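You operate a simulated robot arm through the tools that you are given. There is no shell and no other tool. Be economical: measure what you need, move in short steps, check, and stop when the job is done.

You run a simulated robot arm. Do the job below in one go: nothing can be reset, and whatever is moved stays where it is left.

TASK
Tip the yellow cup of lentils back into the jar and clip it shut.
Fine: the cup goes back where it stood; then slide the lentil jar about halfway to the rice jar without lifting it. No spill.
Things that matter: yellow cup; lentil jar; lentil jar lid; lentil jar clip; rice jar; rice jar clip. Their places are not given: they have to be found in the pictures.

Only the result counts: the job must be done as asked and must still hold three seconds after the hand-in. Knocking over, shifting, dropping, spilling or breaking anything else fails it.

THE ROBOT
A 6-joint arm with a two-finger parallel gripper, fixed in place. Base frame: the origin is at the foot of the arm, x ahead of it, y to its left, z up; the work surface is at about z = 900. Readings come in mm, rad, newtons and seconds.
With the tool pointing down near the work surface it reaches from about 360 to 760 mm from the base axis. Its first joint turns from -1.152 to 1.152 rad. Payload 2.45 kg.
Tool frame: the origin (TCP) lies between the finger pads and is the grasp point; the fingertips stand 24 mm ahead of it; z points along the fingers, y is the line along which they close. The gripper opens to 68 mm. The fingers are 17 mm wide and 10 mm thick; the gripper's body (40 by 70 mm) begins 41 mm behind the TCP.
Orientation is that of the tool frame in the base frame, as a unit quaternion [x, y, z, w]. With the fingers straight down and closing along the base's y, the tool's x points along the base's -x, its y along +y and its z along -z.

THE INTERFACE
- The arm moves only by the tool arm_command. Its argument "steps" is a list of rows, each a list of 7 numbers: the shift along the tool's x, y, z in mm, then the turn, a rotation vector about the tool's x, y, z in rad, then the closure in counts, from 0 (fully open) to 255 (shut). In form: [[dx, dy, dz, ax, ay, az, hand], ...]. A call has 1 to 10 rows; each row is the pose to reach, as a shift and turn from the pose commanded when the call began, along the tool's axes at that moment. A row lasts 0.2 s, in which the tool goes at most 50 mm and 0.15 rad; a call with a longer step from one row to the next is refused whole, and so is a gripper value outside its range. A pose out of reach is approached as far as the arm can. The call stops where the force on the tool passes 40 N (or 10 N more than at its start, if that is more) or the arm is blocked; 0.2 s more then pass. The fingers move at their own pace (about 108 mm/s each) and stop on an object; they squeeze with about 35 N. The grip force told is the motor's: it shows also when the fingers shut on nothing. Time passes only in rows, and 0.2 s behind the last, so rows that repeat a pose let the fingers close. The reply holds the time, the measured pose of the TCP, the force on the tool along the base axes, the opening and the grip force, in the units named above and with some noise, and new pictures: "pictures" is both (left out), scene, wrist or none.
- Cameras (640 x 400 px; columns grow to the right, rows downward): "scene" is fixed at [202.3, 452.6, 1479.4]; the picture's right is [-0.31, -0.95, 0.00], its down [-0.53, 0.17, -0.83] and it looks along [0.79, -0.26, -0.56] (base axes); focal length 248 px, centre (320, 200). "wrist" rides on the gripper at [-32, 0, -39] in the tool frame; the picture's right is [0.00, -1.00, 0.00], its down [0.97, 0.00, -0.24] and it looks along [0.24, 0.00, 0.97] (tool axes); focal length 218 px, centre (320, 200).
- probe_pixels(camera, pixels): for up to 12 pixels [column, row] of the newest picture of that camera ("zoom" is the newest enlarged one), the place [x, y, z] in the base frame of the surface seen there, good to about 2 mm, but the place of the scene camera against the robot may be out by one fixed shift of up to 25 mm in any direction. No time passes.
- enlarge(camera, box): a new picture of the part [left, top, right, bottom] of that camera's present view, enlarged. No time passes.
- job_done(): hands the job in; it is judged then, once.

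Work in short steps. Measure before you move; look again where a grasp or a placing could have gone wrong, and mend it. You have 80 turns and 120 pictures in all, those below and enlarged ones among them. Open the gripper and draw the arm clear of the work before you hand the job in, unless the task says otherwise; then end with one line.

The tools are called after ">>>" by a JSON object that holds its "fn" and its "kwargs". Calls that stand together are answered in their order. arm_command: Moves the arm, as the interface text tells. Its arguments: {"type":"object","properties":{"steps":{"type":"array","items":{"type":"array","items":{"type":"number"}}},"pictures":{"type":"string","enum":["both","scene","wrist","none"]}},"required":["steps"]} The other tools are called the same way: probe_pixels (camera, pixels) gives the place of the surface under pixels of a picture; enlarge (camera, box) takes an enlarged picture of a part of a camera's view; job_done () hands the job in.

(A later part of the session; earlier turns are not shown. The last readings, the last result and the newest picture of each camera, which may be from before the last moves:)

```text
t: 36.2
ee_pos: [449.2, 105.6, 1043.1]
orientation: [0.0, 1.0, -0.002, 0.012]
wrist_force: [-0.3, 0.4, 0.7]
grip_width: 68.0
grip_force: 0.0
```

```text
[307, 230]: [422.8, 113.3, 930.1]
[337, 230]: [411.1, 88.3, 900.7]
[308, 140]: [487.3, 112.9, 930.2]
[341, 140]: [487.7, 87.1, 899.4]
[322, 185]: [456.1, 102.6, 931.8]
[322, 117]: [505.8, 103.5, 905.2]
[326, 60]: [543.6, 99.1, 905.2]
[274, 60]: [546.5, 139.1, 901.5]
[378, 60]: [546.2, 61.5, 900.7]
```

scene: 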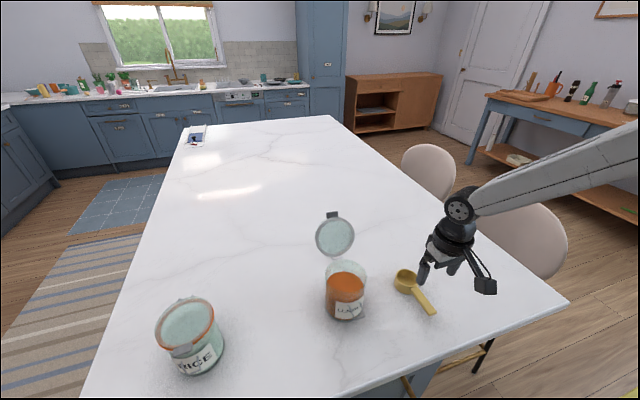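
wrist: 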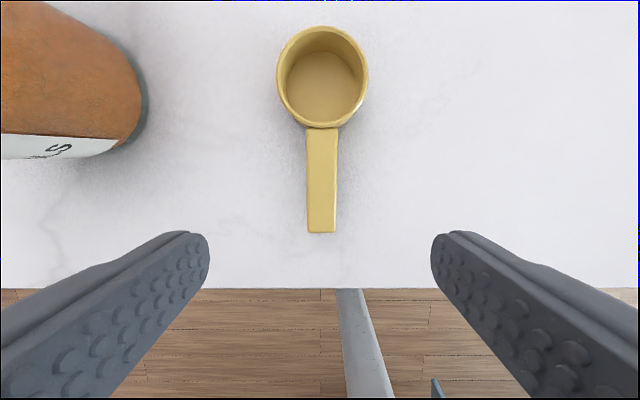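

The cup is back with its handle end within about 2 mm of before (scene pixel 435,312 as against 434,312). Now I rise to z 1200 and move over the open lid to measure its tab.

>>> {"fn": "arm_command", "kwargs": {"steps": [[0, 0, -45, 0, 0, 0, 0], [0, 0, -90, 0, -0.024, 0, 0], [0, 10, -130, 0, -0.024, 0, 0], [-20, 40, -155, 0, -0.024, 0, 0], [-45, 75, -157, 0, -0.024, 0, 0], [-70, 110, -157, 0, -0.024, 0, 0], [-95, 145, -157, 0, -0.024, 0, 0], [-115, 177, -157, 0, -0.024, 0, 0], [-130, 177, -157, 0, -0.024, 0, 0]], "pictures": "wrist"}}

```text
t: 38.2
ee_pos: [573.9, 285.4, 1201.2]
orientation: [0.0, 1.0, -0.002, 0.024]
wrist_force: [-0.1, -0.2, 0.3]
grip_width: 67.9
grip_force: 0.1
```

wrist: 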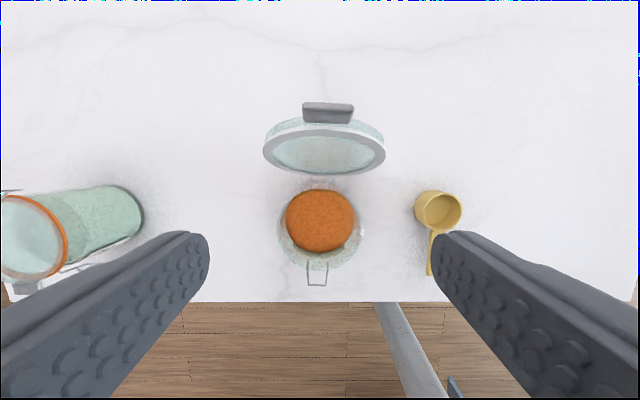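

The tab is at (328,113) and the lid edge runs at rows 118–173. I enlarge and probe them.

>>> {"fn": "enlarge", "kwargs": {"camera": "wrist", "box": [255, 90, 395, 190]}}

>>> {"fn": "probe_pixels", "kwargs": {"camera": "wrist", "pixels": [[328, 104], [328, 110], [328, 116], [328, 121], [305, 112], [350, 112], [328, 126], [324, 131], [324, 169], [267, 150], [381, 150], [315, 184]]}}

```text
4.00 times, centred on (325, 140) of wrist
```

zoom: 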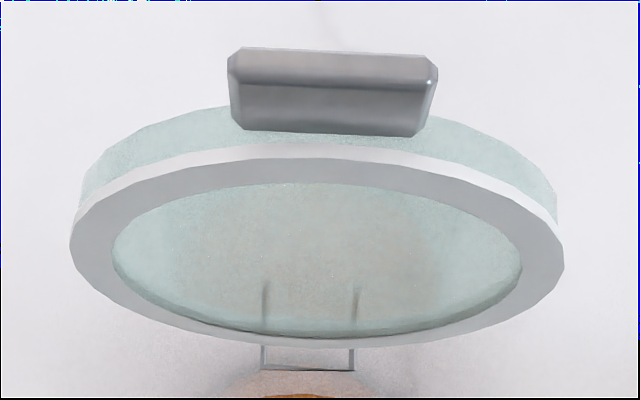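

```text
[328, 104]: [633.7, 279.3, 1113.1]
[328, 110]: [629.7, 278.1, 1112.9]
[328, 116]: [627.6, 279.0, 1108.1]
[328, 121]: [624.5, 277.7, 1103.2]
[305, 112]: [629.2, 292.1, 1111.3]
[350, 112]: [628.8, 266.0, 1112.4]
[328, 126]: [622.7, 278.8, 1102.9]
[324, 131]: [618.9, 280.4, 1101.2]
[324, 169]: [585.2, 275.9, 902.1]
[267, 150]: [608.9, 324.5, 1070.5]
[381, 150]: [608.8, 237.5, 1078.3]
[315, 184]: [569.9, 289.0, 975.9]
```

The tab is 30 mm wide (y 264–294, centre 279) with its end at z≈1113; the hinge works out near x 579, z 1006. I'll grip the tab across its width with the fingertips and swing it down the arc, so first I straighten and hover above it.

>>> {"fn": "arm_command", "kwargs": {"steps": [[-15, -2, 10, 0, 0.02, 0, 0], [-35, -4, 25, 0, 0.048, 0, 0], [-53.5, -6.4, 43.6, 0, 0.048, 0, 0], [-53.5, -6.4, 43.6, 0, 0.048, 0, 0]], "pictures": "wrist"}}

```text
t: 39.2
ee_pos: [629.0, 276.1, 1162.9]
orientation: [-0.001, 1.0, -0.001, 0.001]
wrist_force: [-0.2, 0.0, 0.0]
grip_width: 67.8
grip_force: 0.0
```

wrist: 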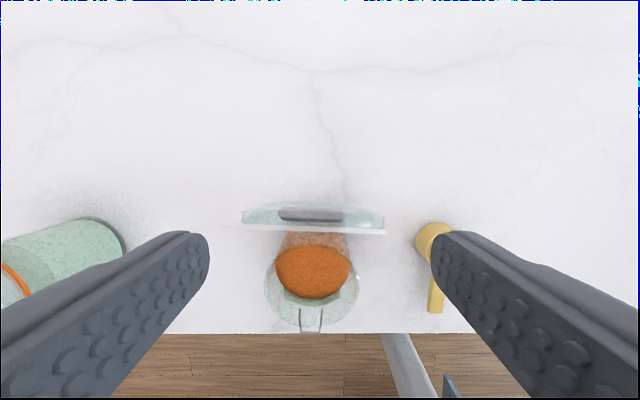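

The tab's end shows at (311,214). I probe it for the final alignment.

>>> {"fn": "probe_pixels", "kwargs": {"camera": "wrist", "pixels": [[282, 214], [311, 211], [311, 215], [311, 219], [340, 217], [260, 215], [370, 225], [311, 207]]}}

>>> {"fn": "enlarge", "kwargs": {"camera": "wrist", "box": [231, 185, 395, 245]}}

```text
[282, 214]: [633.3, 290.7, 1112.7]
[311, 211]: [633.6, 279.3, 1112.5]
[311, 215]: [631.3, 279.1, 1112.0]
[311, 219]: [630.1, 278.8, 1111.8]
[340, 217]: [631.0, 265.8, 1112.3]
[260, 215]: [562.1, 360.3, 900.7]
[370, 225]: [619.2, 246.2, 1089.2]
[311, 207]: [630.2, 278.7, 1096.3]
```

```text
3.90 times, centred on (313, 215) of wrist
```

zoom: 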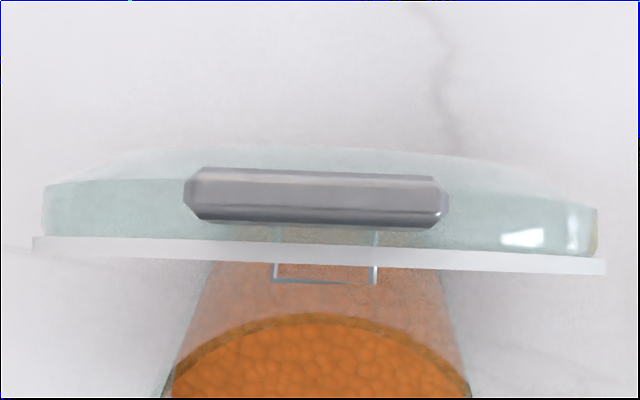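

The tab end is centred at (631.5, 278.5, 1112) and yawed about 0.05 rad. I align, descend to TCP z≈1126 (tips at 1102) and close.

>>> {"fn": "arm_command", "kwargs": {"steps": [[-1.5, 3, 15, 0, 0, 0.05, 0], [-1.5, 3, 28, 0, 0, 0.05, 0], [-1.5, 3, 37, 0, 0, 0.05, 0], [-1.5, 3, 37, 0, 0, 0.05, 140], [-1.5, 3, 37, 0, 0, 0.05, 255], [-1.5, 3, 37, 0, 0, 0.05, 255], [-1.5, 3, 37, 0, 0, 0.05, 255]]}}

```text
t: 40.8
ee_pos: [631.4, 280.8, 1123.3]
orientation: [0.025, 1.0, -0.002, 0.0]
wrist_force: [0.2, -1.6, 0.5]
grip_width: 29.5
grip_force: 34.6
```

scene: 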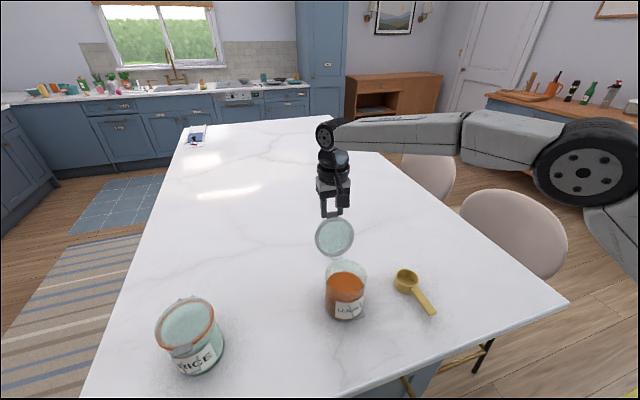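
wrist: 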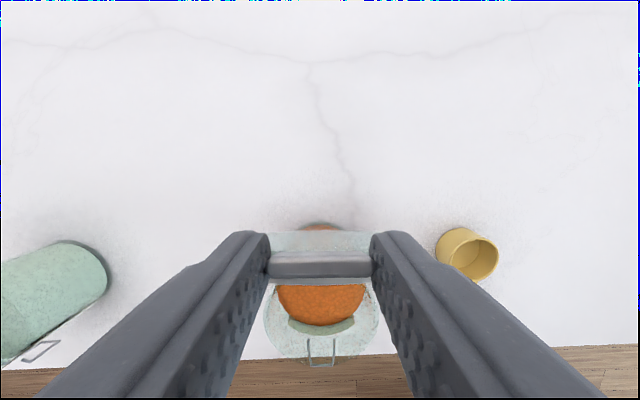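

The tab is gripped at 29.5 mm. I swing along the arc (radius ~113 about x 579, z 1006), the first 50° to begin.

>>> {"fn": "arm_command", "kwargs": {"steps": [[9, 0, -4, 0, 0, 0, 255], [18.1, 0, -7.5, 0, 0, 0, 255], [27.7, 0, -10, 0, 0, 0, 255], [37.3, 0, -11.7, 0, 0, 0, 255], [56.9, 0, -12.6, 0, 0, 0, 255], [76.4, 0, -10, 0, 0, 0, 255], [95.1, 0, -4.1, 0, 0, 0, 255]]}}

```text
t: 42.4
ee_pos: [535.2, 285.7, 1129.8]
orientation: [0.025, 1.0, 0.0, 0.001]
wrist_force: [0.0, -0.6, -10.5]
grip_width: 29.4
grip_force: 35.1
```

scene: 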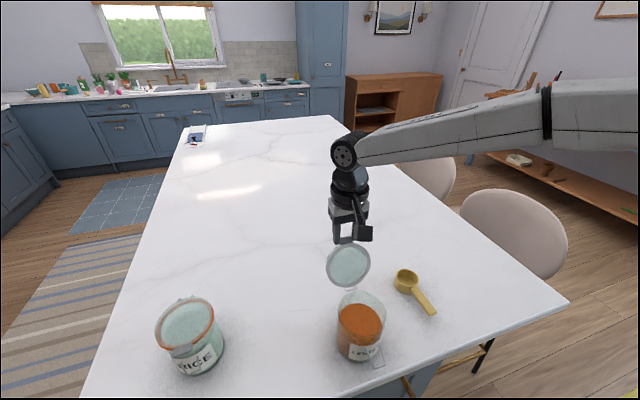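
wrist: 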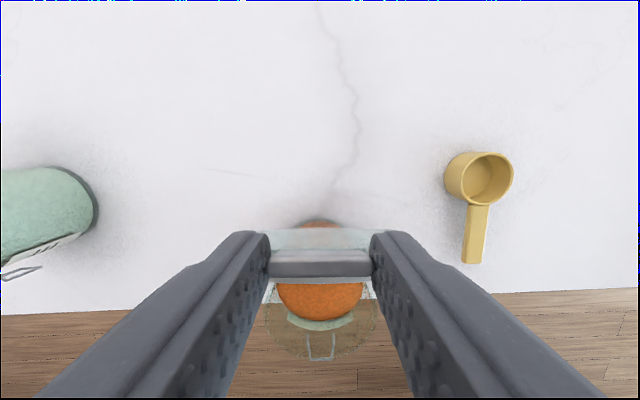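

The tab did not turn in the grip: the whole jar was dragged along with it toward −x (scene (345,290) → (360,330)), and −10.5 N shows I'm carrying some of its weight. Before anything else I probe where the jar and the table edge are.

>>> {"fn": "probe_pixels", "kwargs": {"camera": "wrist", "pixels": [[150, 305], [200, 300], [500, 292], [480, 180], [320, 320], [320, 356], [320, 300], [320, 240]]}}

>>> {"fn": "enlarge", "kwargs": {"camera": "scene", "box": [290, 210, 430, 390]}}

```text
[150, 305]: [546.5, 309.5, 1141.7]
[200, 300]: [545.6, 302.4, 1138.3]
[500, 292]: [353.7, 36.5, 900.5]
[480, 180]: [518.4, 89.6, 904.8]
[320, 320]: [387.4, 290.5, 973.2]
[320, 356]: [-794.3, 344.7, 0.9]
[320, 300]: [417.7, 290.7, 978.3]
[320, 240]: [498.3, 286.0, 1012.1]
```

```text
2.22 times, centred on (360, 300) of scene
```

zoom: 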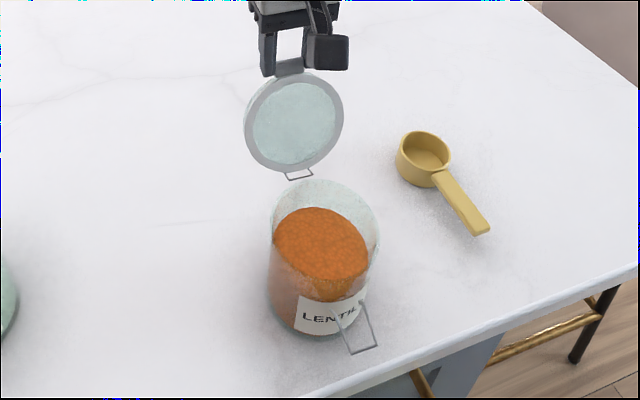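

The jar stands about 6 mm lifted or tilted at x≈428, safely inside the edge at x≈350. I lower by the 4.1 mm of net rise first and watch the force.

>>> {"fn": "arm_command", "kwargs": {"steps": [[0, 0, 2, 0, 0, 0, 255], [0, 0, 4.1, 0, 0, 0, 255], [0, 0, 4.1, 0, 0, 0, 255]], "pictures": "none"}}

>>> {"fn": "enlarge", "kwargs": {"camera": "scene", "box": [300, 230, 420, 380]}}

```text
t: 43.2
ee_pos: [538.1, 284.4, 1125.8]
orientation: [0.024, 1.0, -0.001, 0.001]
wrist_force: [4.2, 0.8, 1.6]
grip_width: 29.4
grip_force: 35.4
```

```text
2.67 times, centred on (360, 305) of scene
```

zoom: 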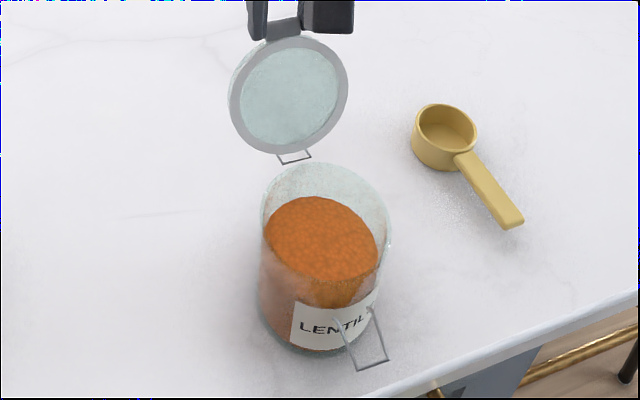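

Lowering restored contact (z force +1.6 N, no weight on the hand). Holding the same height, I slide the jar back along +x to its original spot.

>>> {"fn": "arm_command", "kwargs": {"steps": [[-8, 0, 0, 0, 0, 0, 255], [-18, 0, 0, 0, 0, 0, 255], [-28, 0, 0, 0, 0, 0, 255], [-38, 0, 0, 0, 0, 0, 255], [-48, 0, 0, 0, 0, 0, 255], [-58, 0, 0, 0, 0, 0, 255], [-68, 0, 0, 0, 0, 0, 255], [-78, 0, 0, 0, 0, 0, 255], [-88, 0, 0, 0, 0, 0, 255], [-95, 0, 0, 0, 0, 0, 255]]}}

```text
t: 45.4
ee_pos: [633.3, 279.4, 1123.1]
orientation: [0.025, 1.0, -0.001, 0.0]
wrist_force: [-3.7, 0.3, -1.2]
grip_width: 29.6
grip_force: 35.6
```

scene: 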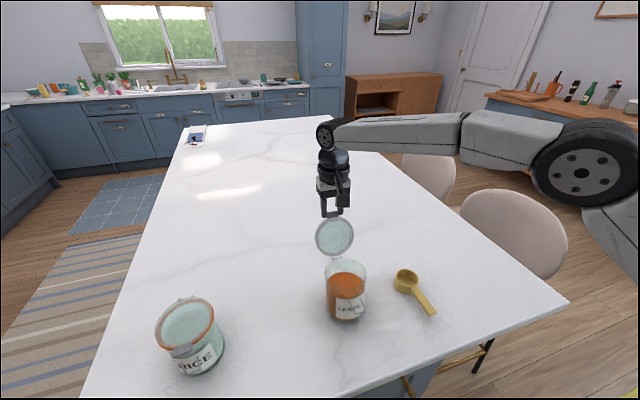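
wrist: 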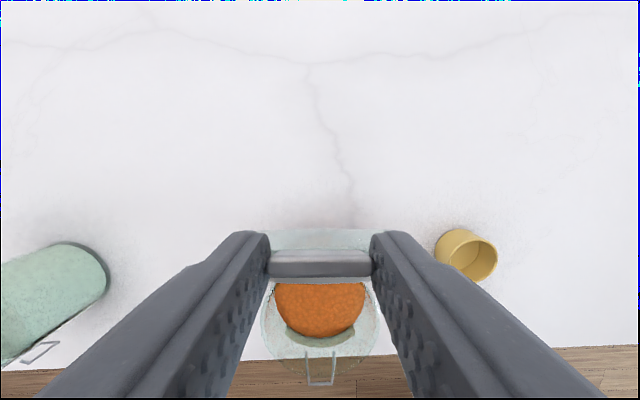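

The jar is back (scene (345,292), as at the start). I release the tab, rise, step behind the lid and close the fingers to push it over instead.

>>> {"fn": "arm_command", "kwargs": {"steps": [[0, 0, 0, 0, 0, 0, 120], [0, 0, 0, 0, 0, 0, 60], [0, 0, 0, 0, 0, 0, 60], [0, 0, -25, 0, 0, 0, 60], [0, 0, -50, 0, 0, 0, 60], [-20, 1, -50, 0, 0, 0, 255], [-36, 1, -50, 0, 0, 0, 255], [-36, 1, -30, 0, 0, 0, 255], [-36, 1, -8, 0, 0, 0, 255]]}}

```text
t: 47.4
ee_pos: [667.3, 277.4, 1133.8]
orientation: [0.024, 1.0, -0.001, 0.001]
wrist_force: [-0.4, 0.0, 0.9]
grip_width: 0.0
grip_force: 23.1
```

scene: 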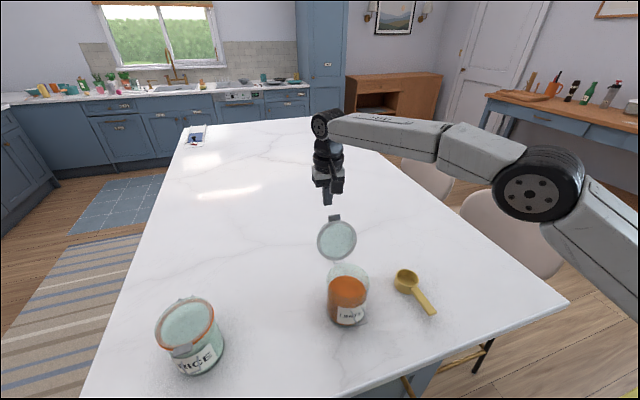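
wrist: 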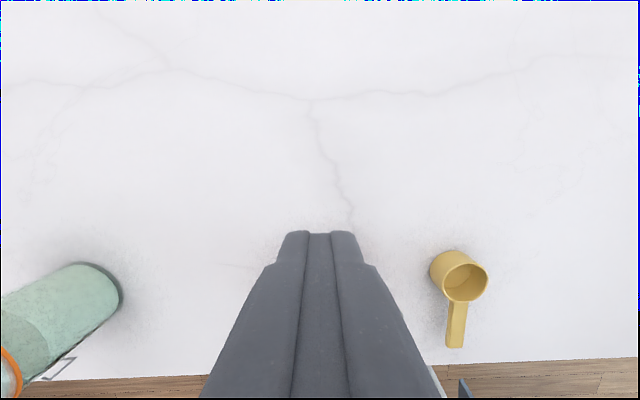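

The fingers are shut behind the lid at x 667. I lower the tips to z≈1090 and push gently toward −x.

>>> {"fn": "arm_command", "kwargs": {"steps": [[0, 0, 12, 0, 0, 0, 255], [0, 0, 20, 0, 0, 0, 255], [10, 0, 20, 0, 0, 0, 255], [20, 0, 20, 0, 0, 0, 255], [27, 0, 20, 0, 0, 0, 255], [34, 0, 20, 0, 0, 0, 255], [41, 0, 20, 0, 0, 0, 255]]}}

```text
t: 49.0
ee_pos: [628.3, 280.0, 1111.6]
orientation: [0.024, 1.0, -0.002, 0.0]
wrist_force: [-0.1, -0.1, 1.0]
grip_width: 0.2
grip_force: 23.6
```

scene: 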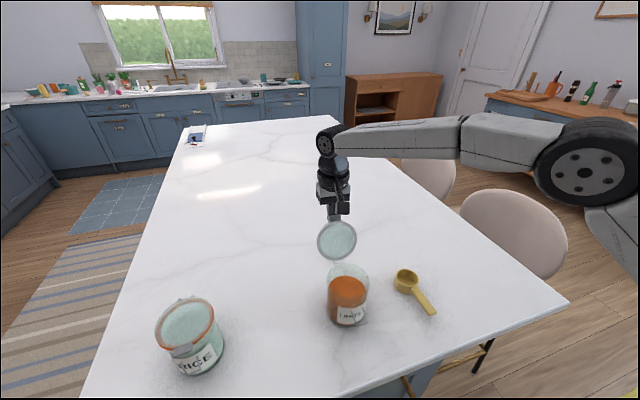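
wrist: 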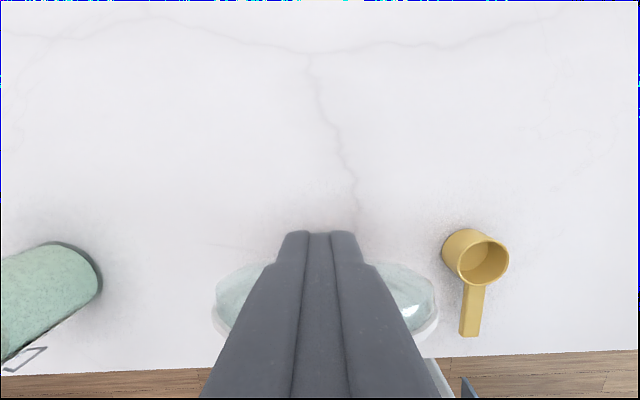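

Almost no force so far; I look closely before pushing further.

>>> {"fn": "enlarge", "kwargs": {"camera": "scene", "box": [290, 180, 410, 330]}}

>>> {"fn": "probe_pixels", "kwargs": {"camera": "wrist", "pixels": [[240, 275], [400, 272], [240, 305], [415, 300], [227, 325], [425, 322]]}}

```text
2.67 times, centred on (350, 255) of scene
```

zoom: 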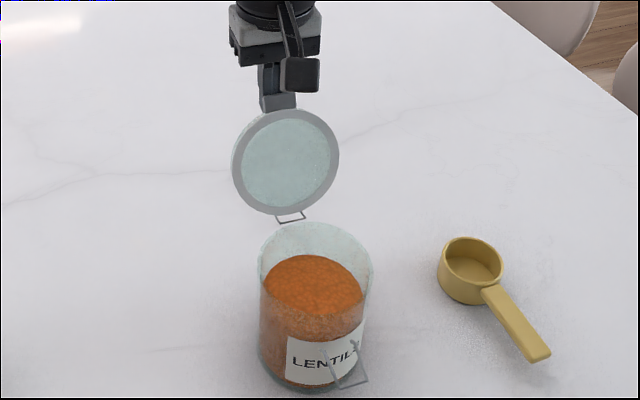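

```text
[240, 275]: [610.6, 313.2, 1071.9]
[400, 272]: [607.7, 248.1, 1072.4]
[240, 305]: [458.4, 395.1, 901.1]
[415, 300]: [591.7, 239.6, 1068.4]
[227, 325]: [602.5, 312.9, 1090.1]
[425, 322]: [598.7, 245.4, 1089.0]
```

The lid is rotating (ring at z 1090 went from x≈615 to 600) with almost no force. I keep pushing in small steps.

>>> {"fn": "arm_command", "kwargs": {"steps": [[8, 0, 0, 0, 0, 0, 255], [16, 0, 0, 0, 0, 0, 255], [24, 0, 0, 0, 0, 0, 255], [32, 0, 0, 0, 0, 0, 255], [40, 0, 0, 0, 0, 0, 255], [48, 0, 0, 0, 0, 0, 255]], "pictures": "wrist"}}

>>> {"fn": "enlarge", "kwargs": {"camera": "scene", "box": [290, 180, 410, 330]}}

```text
t: 50.4
ee_pos: [579.4, 283.8, 1113.2]
orientation: [0.024, 1.0, -0.001, 0.0]
wrist_force: [0.3, -0.6, 0.4]
grip_width: 0.1
grip_force: 23.2
```

wrist: 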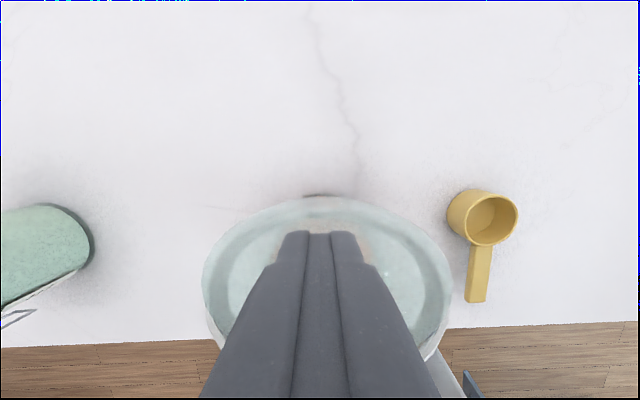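

```text
2.67 times, centred on (350, 255) of scene
```

zoom: 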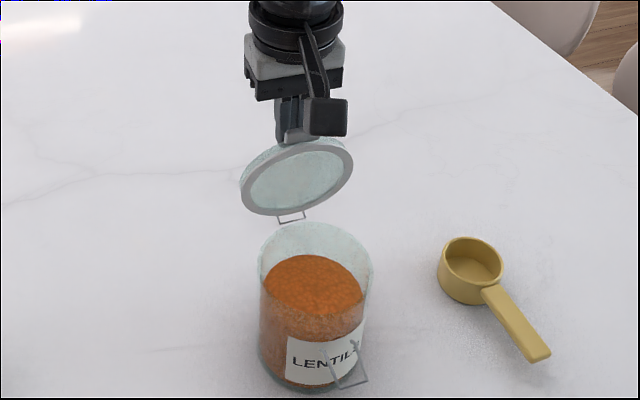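

The lid turns on its friction hinge and the jar stays put. I continue along the arc, now with descent.

>>> {"fn": "arm_command", "kwargs": {"steps": [[15, 0, 0, 0, 0, 0, 255], [29.6, 0, 2.7, 0, 0, 0, 255], [43, 0, 8.2, 0, 0, 0, 255], [55.6, 0, 16, 0, 0, 0, 255], [66.4, 0, 25.7, 0, 0, 0, 255], [75.4, 0, 37.3, 0, 0, 0, 255]], "pictures": "wrist"}}

>>> {"fn": "enlarge", "kwargs": {"camera": "scene", "box": [290, 180, 410, 330]}}

```text
t: 51.8
ee_pos: [503.3, 285.8, 1074.4]
orientation: [0.025, 1.0, -0.002, 0.0]
wrist_force: [-0.4, -0.6, 0.4]
grip_width: 0.1
grip_force: 23.2
```

wrist: 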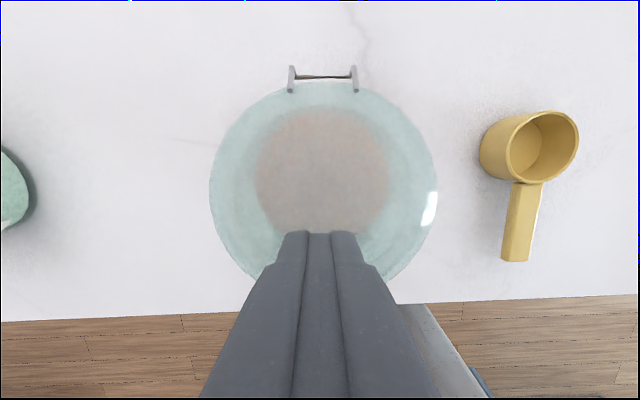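

```text
2.67 times, centred on (350, 255) of scene
```

zoom: 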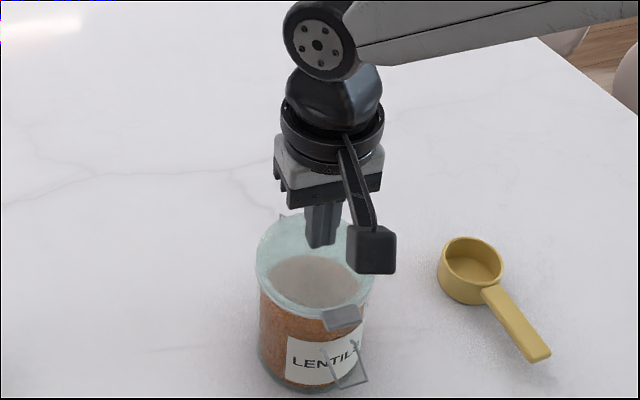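

The lid is down on the jar. I rise and move forward of the jar to measure the lid height and lever.

>>> {"fn": "arm_command", "kwargs": {"steps": [[0, 0, -30, 0, 0, 0, 255], [30, 0, -60, 0, 0, -0.025, 255], [60, 0, -60, 0, 0, -0.05, 255]], "pictures": "wrist"}}

>>> {"fn": "enlarge", "kwargs": {"camera": "wrist", "box": [240, 100, 400, 230]}}

```text
t: 52.6
ee_pos: [444.5, 288.6, 1134.3]
orientation: [0.001, 1.0, -0.001, 0.001]
wrist_force: [0.1, 0.3, -0.4]
grip_width: 0.3
grip_force: 23.5
```

wrist: 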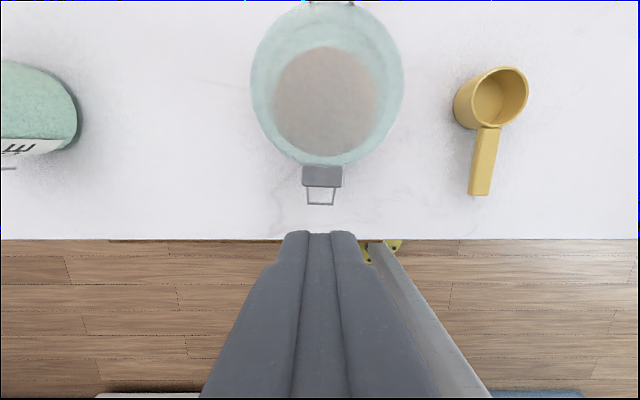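

```text
3.08 times, centred on (320, 165) of wrist
```

zoom: 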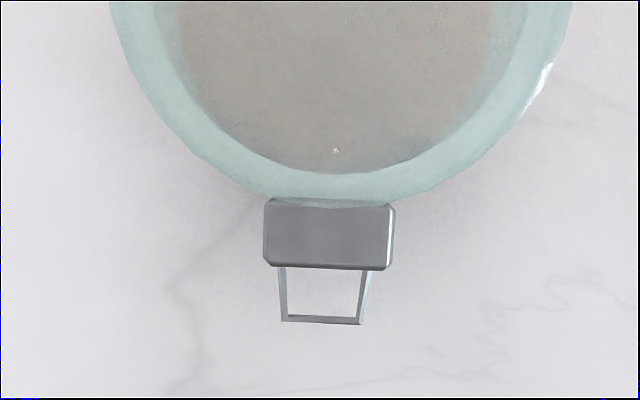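

Measuring tab, lid and lever positions.

>>> {"fn": "probe_pixels", "kwargs": {"camera": "wrist", "pixels": [[322, 170], [322, 184], [305, 178], [339, 178], [320, 204], [311, 204], [329, 204], [310, 192], [332, 192], [325, 100], [325, 155], [275, 60]]}}

```text
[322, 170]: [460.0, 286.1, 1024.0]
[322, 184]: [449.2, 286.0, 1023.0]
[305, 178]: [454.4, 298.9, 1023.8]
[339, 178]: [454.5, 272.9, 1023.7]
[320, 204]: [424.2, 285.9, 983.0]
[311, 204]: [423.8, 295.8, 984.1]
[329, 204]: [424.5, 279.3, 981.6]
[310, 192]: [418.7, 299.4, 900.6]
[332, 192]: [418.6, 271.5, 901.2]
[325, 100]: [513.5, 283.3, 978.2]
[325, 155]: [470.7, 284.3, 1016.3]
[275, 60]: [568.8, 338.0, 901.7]
```

The lid is shut at the same heights as the rice lid (1016, tab 1024). The jar now stands about 13 mm nearer (lever crossbar x 424, z 983, y 275–299; tab x 449–464). I'll press the lever down with the closed fingers rolled about 1.2 rad, so the hand stays clear of the tab; first I roll in front and above.

>>> {"fn": "arm_command", "kwargs": {"steps": [[5, 0, 0, -0.13, 0, 0, 255], [10, -2, 0, -0.27, 0, 0, 255], [15, -5, 0, -0.41, 0, 0, 255], [15, -5, 0, -0.55, 0, 0, 255], [15, -5, 0, -0.69, 0, 0, 255], [15, -5, 0, -0.83, 0, 0, 255], [15, -5, 0, -0.97, 0, 0, 255], [15, -5, 0, -1.1, 0, 0, 255], [15, -5, 0, -1.2, 0, 0, 255], [15, -5, 0, -1.2, 0, 0, 255]]}}

```text
t: 54.8
ee_pos: [429.2, 285.2, 1135.4]
orientation: [0.0, 0.826, 0.564, 0.0]
wrist_force: [-0.2, 0.2, 0.0]
grip_width: 0.0
grip_force: 23.9
```

scene: 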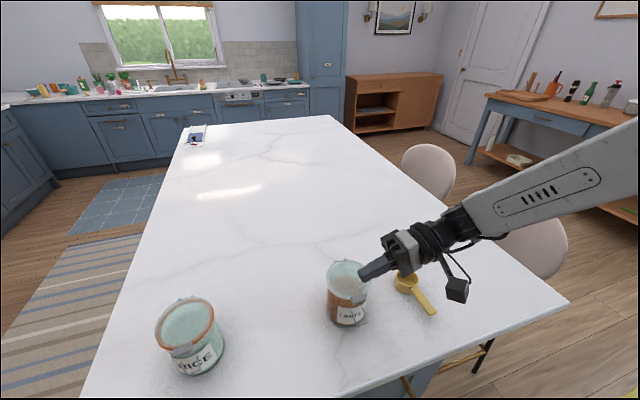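
wrist: 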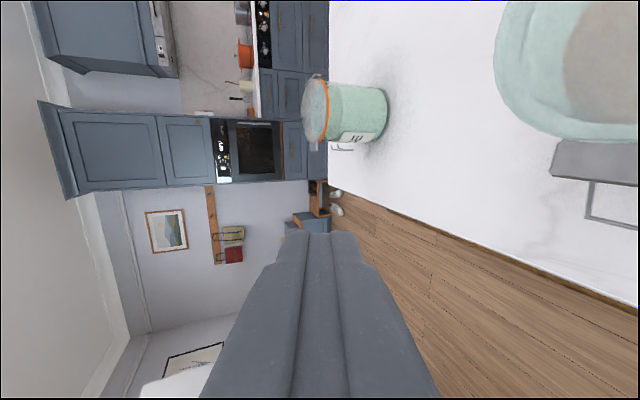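

I probe the black box on the hand's near side and the arm's low points, to be sure descending 130 mm clears the cup.

>>> {"fn": "probe_pixels", "kwargs": {"camera": "scene", "pixels": [[457, 290], [457, 298], [465, 285], [448, 255], [400, 255], [410, 265], [440, 243], [364, 275], [452, 300]]}}

>>> {"fn": "enlarge", "kwargs": {"camera": "scene", "box": [330, 180, 510, 330]}}

```text
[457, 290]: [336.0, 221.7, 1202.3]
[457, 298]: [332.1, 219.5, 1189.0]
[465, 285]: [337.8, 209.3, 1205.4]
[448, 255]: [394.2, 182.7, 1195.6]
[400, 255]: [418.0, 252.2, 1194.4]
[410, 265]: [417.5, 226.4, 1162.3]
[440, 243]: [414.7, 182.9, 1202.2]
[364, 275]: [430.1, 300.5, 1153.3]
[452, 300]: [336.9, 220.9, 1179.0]
```

```text
2.67 times, centred on (420, 255) of scene
```

zoom: 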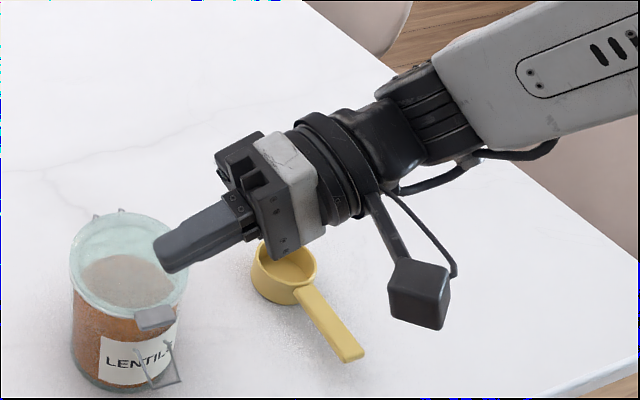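

Everything clears (the box bottom stays about 25 mm above TCP height). I descend to just above the lever: TCP (430, 283, 1010).

>>> {"fn": "arm_command", "kwargs": {"steps": [[0, -30, 11, 0, 0, 0, 255], [0, -60, 22, 0, 0, 0, 255], [0, -90, 33, 0, 0, 0, 255], [-1, -117, 43.4, 0, 0, 0, 255], [-1, -117, 43.4, 0, 0, 0, 255]]}}

>>> {"fn": "enlarge", "kwargs": {"camera": "scene", "box": [310, 230, 490, 350]}}

```text
t: 56.0
ee_pos: [431.1, 285.3, 1007.9]
orientation: [0.0, 0.826, 0.563, 0.0]
wrist_force: [0.2, -0.8, -0.3]
grip_width: 0.0
grip_force: 23.9
```

scene: 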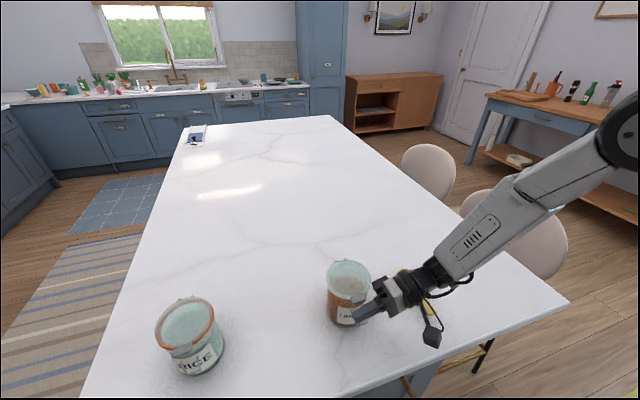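
wrist: 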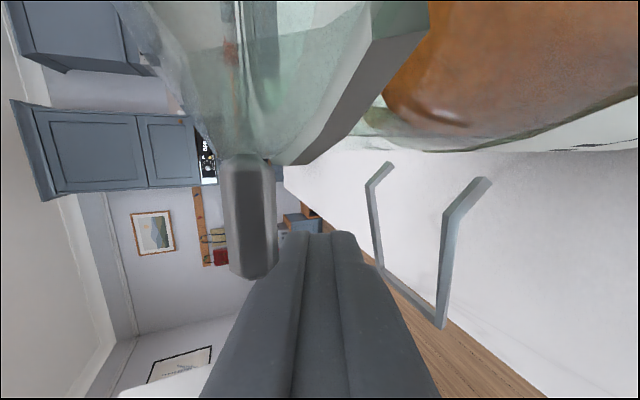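

```text
3.33 times, centred on (400, 290) of scene
```

zoom: 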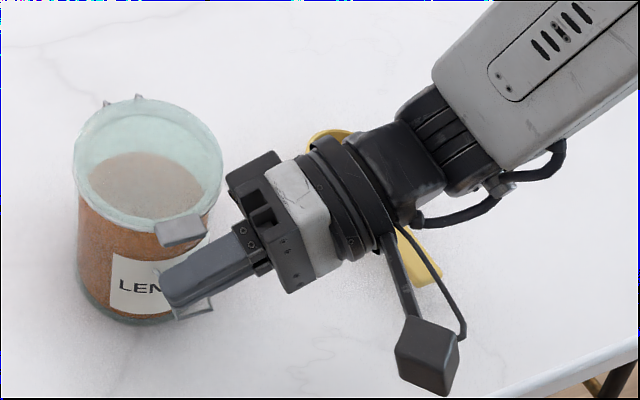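

The wrist camera shows the lever loop just beneath the fingers (columns 365–490) and the tab to the left at (250,220). I press down 32 mm in small steps.

>>> {"fn": "arm_command", "kwargs": {"steps": [[0, -7.5, 2.9, 0, 0, 0, 255], [0, -15, 5.8, 0, 0, 0, 255], [0, -22.4, 8.7, 0, 0, 0, 255], [0, -30, 11.6, 0, 0, 0, 255], [0, -30, 11.6, 0, 0, 0, 255]]}}

>>> {"fn": "enlarge", "kwargs": {"camera": "scene", "box": [310, 250, 400, 340]}}

```text
t: 57.2
ee_pos: [430.7, 281.5, 977.6]
orientation: [-0.001, 0.826, 0.564, 0.0]
wrist_force: [0.1, -0.4, -0.1]
grip_width: 0.0
grip_force: 23.7
```

scene: 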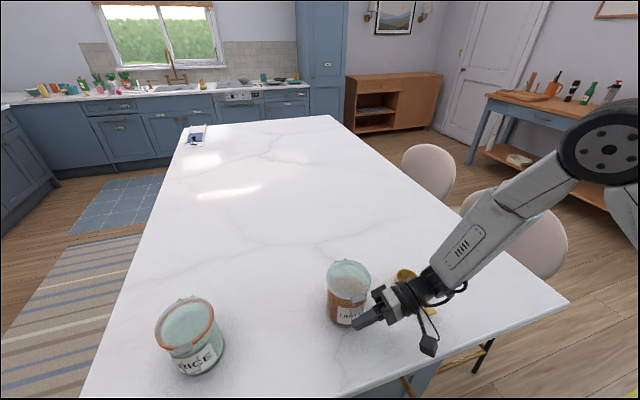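
wrist: 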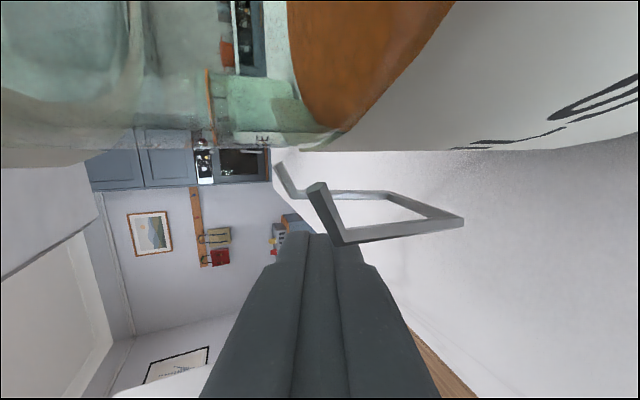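

```text
4.44 times, centred on (355, 295) of scene
```

zoom: 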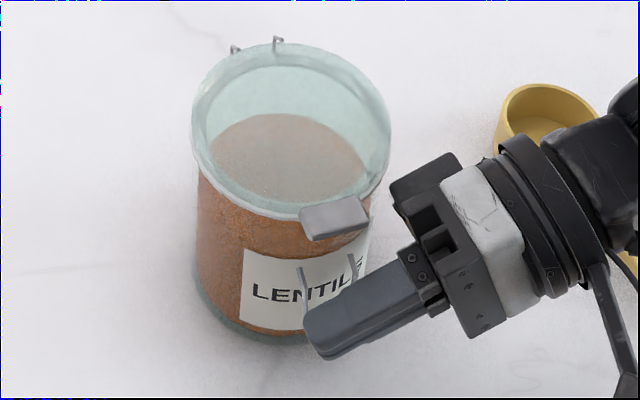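

The lever has swung down to hang along the wall. I back off toward −x and rise a little to measure it without touching it.

>>> {"fn": "arm_command", "kwargs": {"steps": [[15, 0, 0, 0, 0, 0, 255], [25, 0, 0, 0, 0, 0, 255], [30, 20, -8, 0, 0, 0, 255], [30, 50, -20, 0, 0, 0, 255]]}}

>>> {"fn": "enlarge", "kwargs": {"camera": "scene", "box": [310, 250, 400, 340]}}

```text
t: 58.2
ee_pos: [402.0, 280.7, 1030.2]
orientation: [-0.001, 0.826, 0.564, 0.0]
wrist_force: [-0.2, -0.1, 0.4]
grip_width: 0.0
grip_force: 23.6
```

scene: 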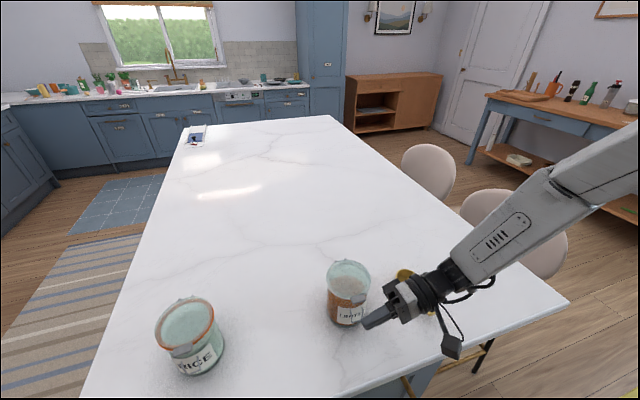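
wrist: 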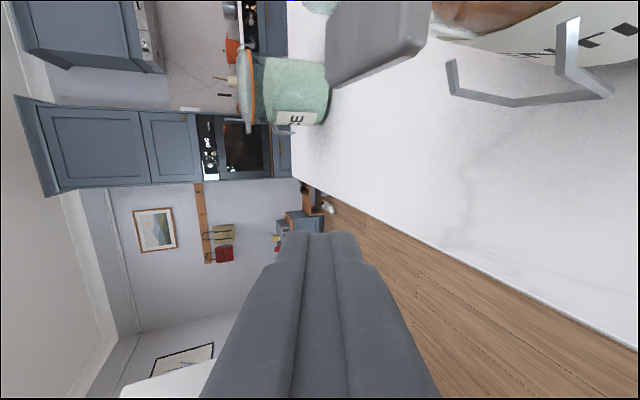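

```text
4.44 times, centred on (355, 295) of scene
```

zoom: 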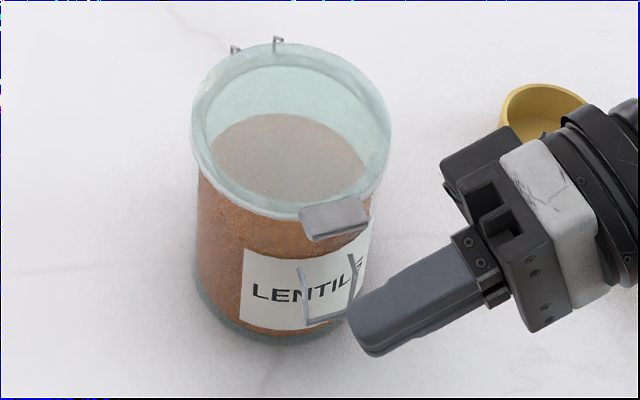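

The lever now looks like the rice jar's. I probe its points to compare with rice (arm vertical at x −9 from the pivot, end z 950).

>>> {"fn": "probe_pixels", "kwargs": {"camera": "wrist", "pixels": [[450, 65], [456, 90], [480, 95], [510, 102], [550, 99], [600, 95], [590, 82], [565, 68], [567, 30], [365, 50], [425, 20]]}}

>>> {"fn": "probe_pixels", "kwargs": {"camera": "zoom", "pixels": [[303, 290], [308, 320], [330, 320], [355, 280], [333, 222]]}}

```text
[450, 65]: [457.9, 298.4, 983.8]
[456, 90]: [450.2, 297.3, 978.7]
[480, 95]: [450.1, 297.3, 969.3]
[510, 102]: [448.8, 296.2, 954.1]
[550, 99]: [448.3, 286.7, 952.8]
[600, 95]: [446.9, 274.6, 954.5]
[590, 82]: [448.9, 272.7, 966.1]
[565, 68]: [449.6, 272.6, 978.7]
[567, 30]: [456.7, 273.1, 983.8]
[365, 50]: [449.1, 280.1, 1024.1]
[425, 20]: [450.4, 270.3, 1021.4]
```

```text
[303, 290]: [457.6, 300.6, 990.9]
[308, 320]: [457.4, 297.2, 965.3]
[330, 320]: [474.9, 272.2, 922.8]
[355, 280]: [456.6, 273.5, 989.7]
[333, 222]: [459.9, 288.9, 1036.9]
```

The lever hangs within about 1° of the rice one (x 450→448.5, end z 953). I give it a light nudge at its crossbar to be sure it is fully home, then withdraw.

>>> {"fn": "arm_command", "kwargs": {"steps": [[0, -29, 11, 0, 0, 0, 255], [0, -57.8, 22.4, 0, 0, 0, 255], [-20, -57.8, 22.4, 0, 0, 0, 255], [-32, -57.8, 22.4, 0, 0, 0, 255], [-37, -57.8, 22.4, 0, 0, 0, 255], [-39.5, -57.8, 22.4, 0, 0, 0, 255], [-39.5, -57.8, 22.4, 0, 0, 0, 255]]}}

>>> {"fn": "probe_pixels", "kwargs": {"camera": "wrist", "pixels": [[320, 236]]}}

```text
t: 59.8
ee_pos: [439.7, 282.4, 968.8]
orientation: [-0.001, 0.826, 0.564, -0.001]
wrist_force: [-4.0, -0.6, 1.8]
grip_width: 0.1
grip_force: 23.5
```

scene: 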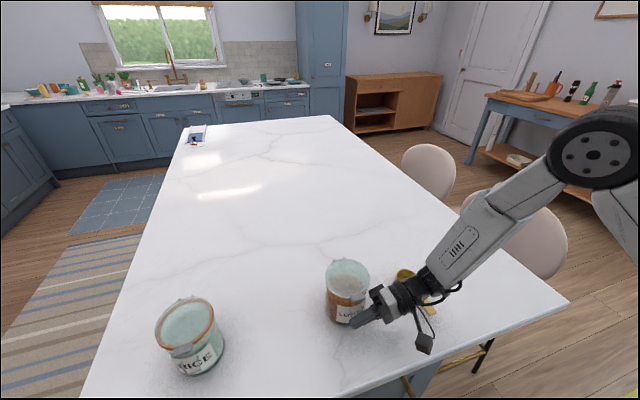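
wrist: 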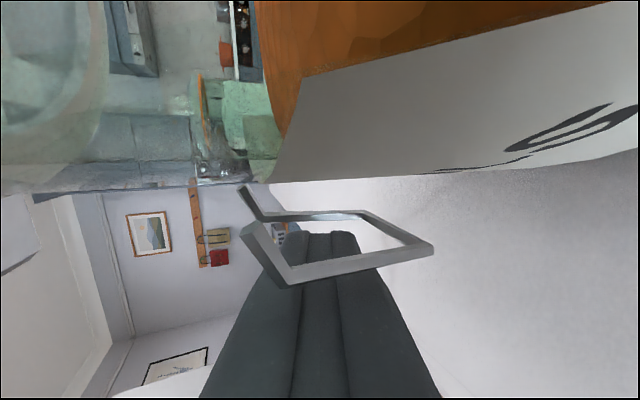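

```text
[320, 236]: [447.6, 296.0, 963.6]
```

The lever met a firm stop (−4 N), so it is clipped. Now I withdraw toward −x, rise, and un-roll to a 0.4 rad tilt in preparation for a low fork push.

>>> {"fn": "arm_command", "kwargs": {"steps": [[20, 0, 0, 0, 0, 0, 255], [34, 0, 0, 0, 0, 0, 255], [34, 40, -16, 0, 0, 0, 255], [34, 80, -31, 0, 0, 0, 255], [34, 115, -45, 0.14, 0, 0, 255], [34, 149, -58, 0.28, 0, 0, 255], [34, 155, -60, 0.42, 0, 0, 255], [34, 155, -60, 0.56, 0, 0, 255], [34, 155, -60, 0.7, 0, 0, 255], [34, 155, -60, 0.8, 0, 0, 255]]}}

```text
t: 62.0
ee_pos: [406.3, 282.6, 1136.6]
orientation: [0.0, 0.981, 0.196, 0.001]
wrist_force: [0.0, 0.1, 0.2]
grip_width: 0.3
grip_force: 23.8
```

scene: 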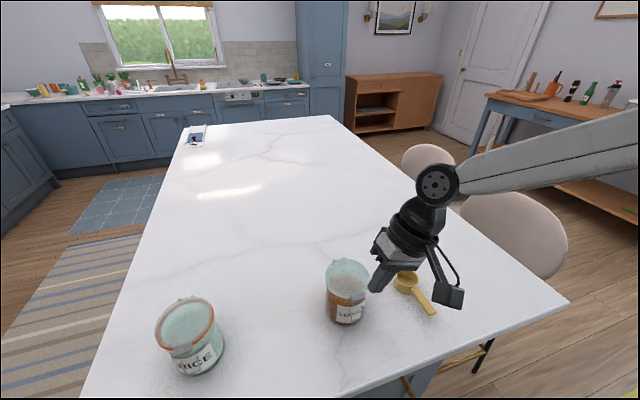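
wrist: 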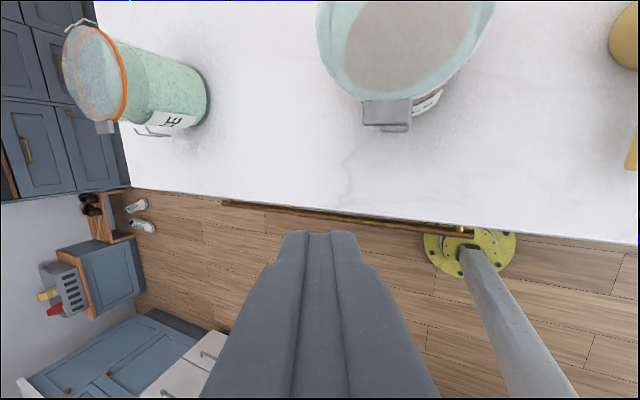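

Now I yaw −90° about the tool axis so that the fingers spread along x, moving to the −y side of the jar at (510, 205, 1130).

>>> {"fn": "arm_command", "kwargs": {"steps": [[-10, -8, -2, 0, 0, -0.15, 255], [-20, -15, -5, 0, 0, -0.3, 255], [-30, -23, -7, 0, 0, -0.45, 255], [-40, -30, -10, 0, 0, -0.6, 255], [-50, -38, -12, 0, 0, -0.75, 255], [-62, -45, -15, 0, 0, -0.9, 200], [-74, -53, -17, 0, 0, -1.05, 105], [-85, -60, -20, 0, 0, -1.2, 105], [-95, -68, -22, 0, 0, -1.35, 105], [-104, -74.3, -24.5, 0, 0, -1.5, 105]]}}

```text
t: 64.2
ee_pos: [510.5, 204.8, 1130.2]
orientation: [-0.669, 0.717, 0.143, 0.135]
wrist_force: [-0.4, 0.4, 0.4]
grip_width: 40.0
grip_force: 0.2
```

scene: 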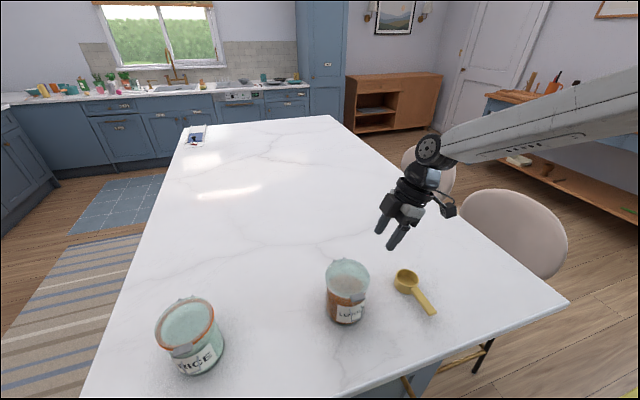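
wrist: 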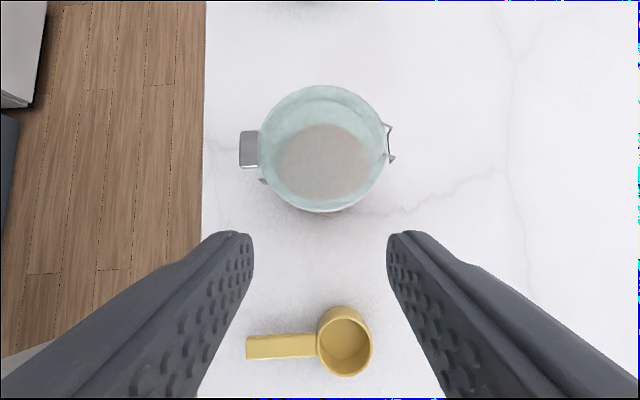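

Good view: jar centred near column 323, cup below. I probe the jar's lid edges for its centre and yaw.

>>> {"fn": "probe_pixels", "kwargs": {"camera": "wrist", "pixels": [[265, 150], [383, 150], [323, 92], [323, 205], [249, 150], [388, 145], [252, 345], [345, 312], [368, 345], [343, 373]]}}

```text
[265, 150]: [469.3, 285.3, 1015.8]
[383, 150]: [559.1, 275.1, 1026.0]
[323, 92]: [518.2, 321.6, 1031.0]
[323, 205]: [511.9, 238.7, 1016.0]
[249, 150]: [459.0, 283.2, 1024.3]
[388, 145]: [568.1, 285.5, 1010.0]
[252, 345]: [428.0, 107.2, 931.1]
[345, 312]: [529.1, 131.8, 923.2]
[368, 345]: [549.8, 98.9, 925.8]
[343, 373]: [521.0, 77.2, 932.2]
```

The lid's far edge reads 1026–1031, which is odd against 1016 at the front; I check it from the scene camera.

>>> {"fn": "enlarge", "kwargs": {"camera": "scene", "box": [310, 245, 390, 335]}}

>>> {"fn": "enlarge", "kwargs": {"camera": "wrist", "box": [230, 75, 410, 220]}}

>>> {"fn": "probe_pixels", "kwargs": {"camera": "wrist", "pixels": [[320, 90], [300, 98], [280, 115], [345, 97], [370, 115], [377, 130], [383, 165], [370, 190], [340, 205], [300, 200], [275, 180], [268, 165]]}}

```text
4.44 times, centred on (350, 290) of scene
```

zoom: 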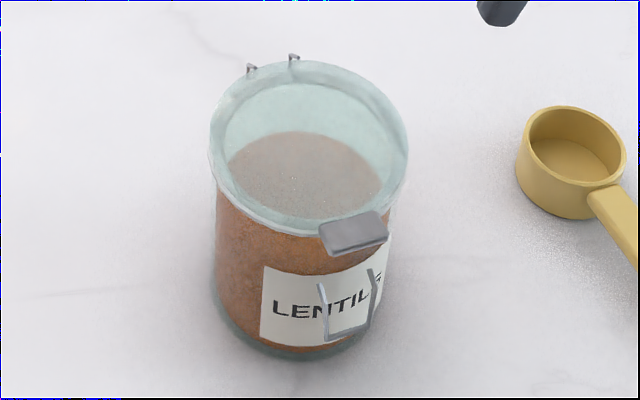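

```text
2.76 times, centred on (320, 148) of wrist
```

zoom: 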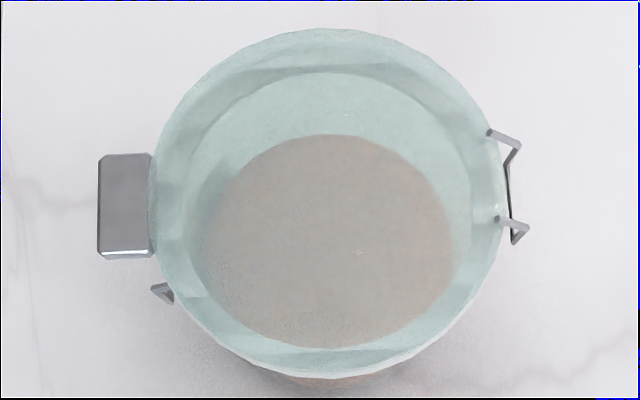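

```text
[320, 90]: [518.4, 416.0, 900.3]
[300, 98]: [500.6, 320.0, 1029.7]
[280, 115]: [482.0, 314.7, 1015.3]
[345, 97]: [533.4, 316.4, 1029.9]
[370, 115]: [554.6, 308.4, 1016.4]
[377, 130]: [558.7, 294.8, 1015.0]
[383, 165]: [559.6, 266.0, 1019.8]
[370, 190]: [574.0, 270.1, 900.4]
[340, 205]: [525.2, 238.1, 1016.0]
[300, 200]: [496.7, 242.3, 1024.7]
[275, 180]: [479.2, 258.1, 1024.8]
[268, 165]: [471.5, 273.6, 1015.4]
```

The lid sits flush all round (the higher readings are its domed bevel). The jar's centre is about (514, 280). I descend beside it to TCP (513, 208, 950).

>>> {"fn": "arm_command", "kwargs": {"steps": [[15, -2, 37, 0, 0, -0.03, 105], [30, -4, 75, 0, 0, -0.07, 105], [45, -6, 112, 0, 0, -0.07, 105], [58, -7, 147, 0, 0, -0.07, 105], [66.1, -7.7, 167.3, 0, 0, -0.07, 105]]}}

>>> {"fn": "enlarge", "kwargs": {"camera": "scene", "box": [310, 200, 470, 340]}}

```text
t: 65.4
ee_pos: [510.4, 208.2, 950.7]
orientation: [-0.693, 0.693, 0.14, 0.141]
wrist_force: [0.7, 0.6, -0.3]
grip_width: 39.8
grip_force: 0.1
```

scene: 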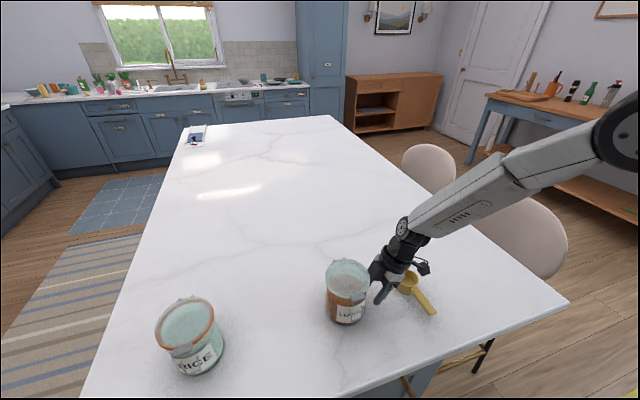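
wrist: 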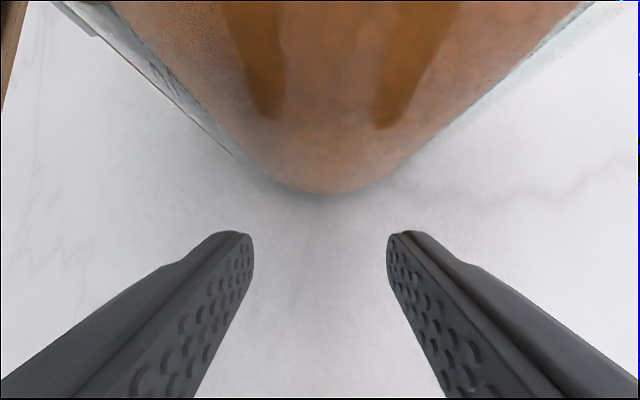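

```text
2.86 times, centred on (390, 270) of scene
```

zoom: 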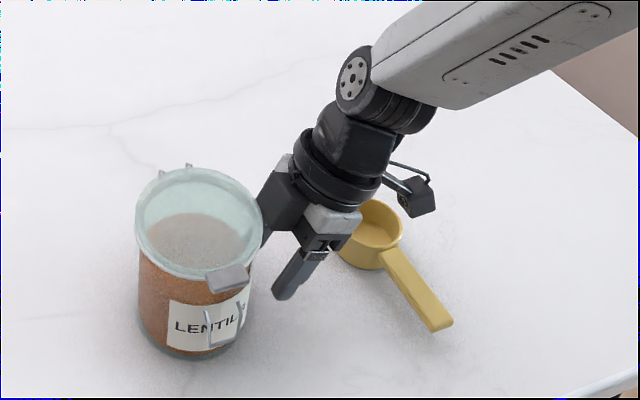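

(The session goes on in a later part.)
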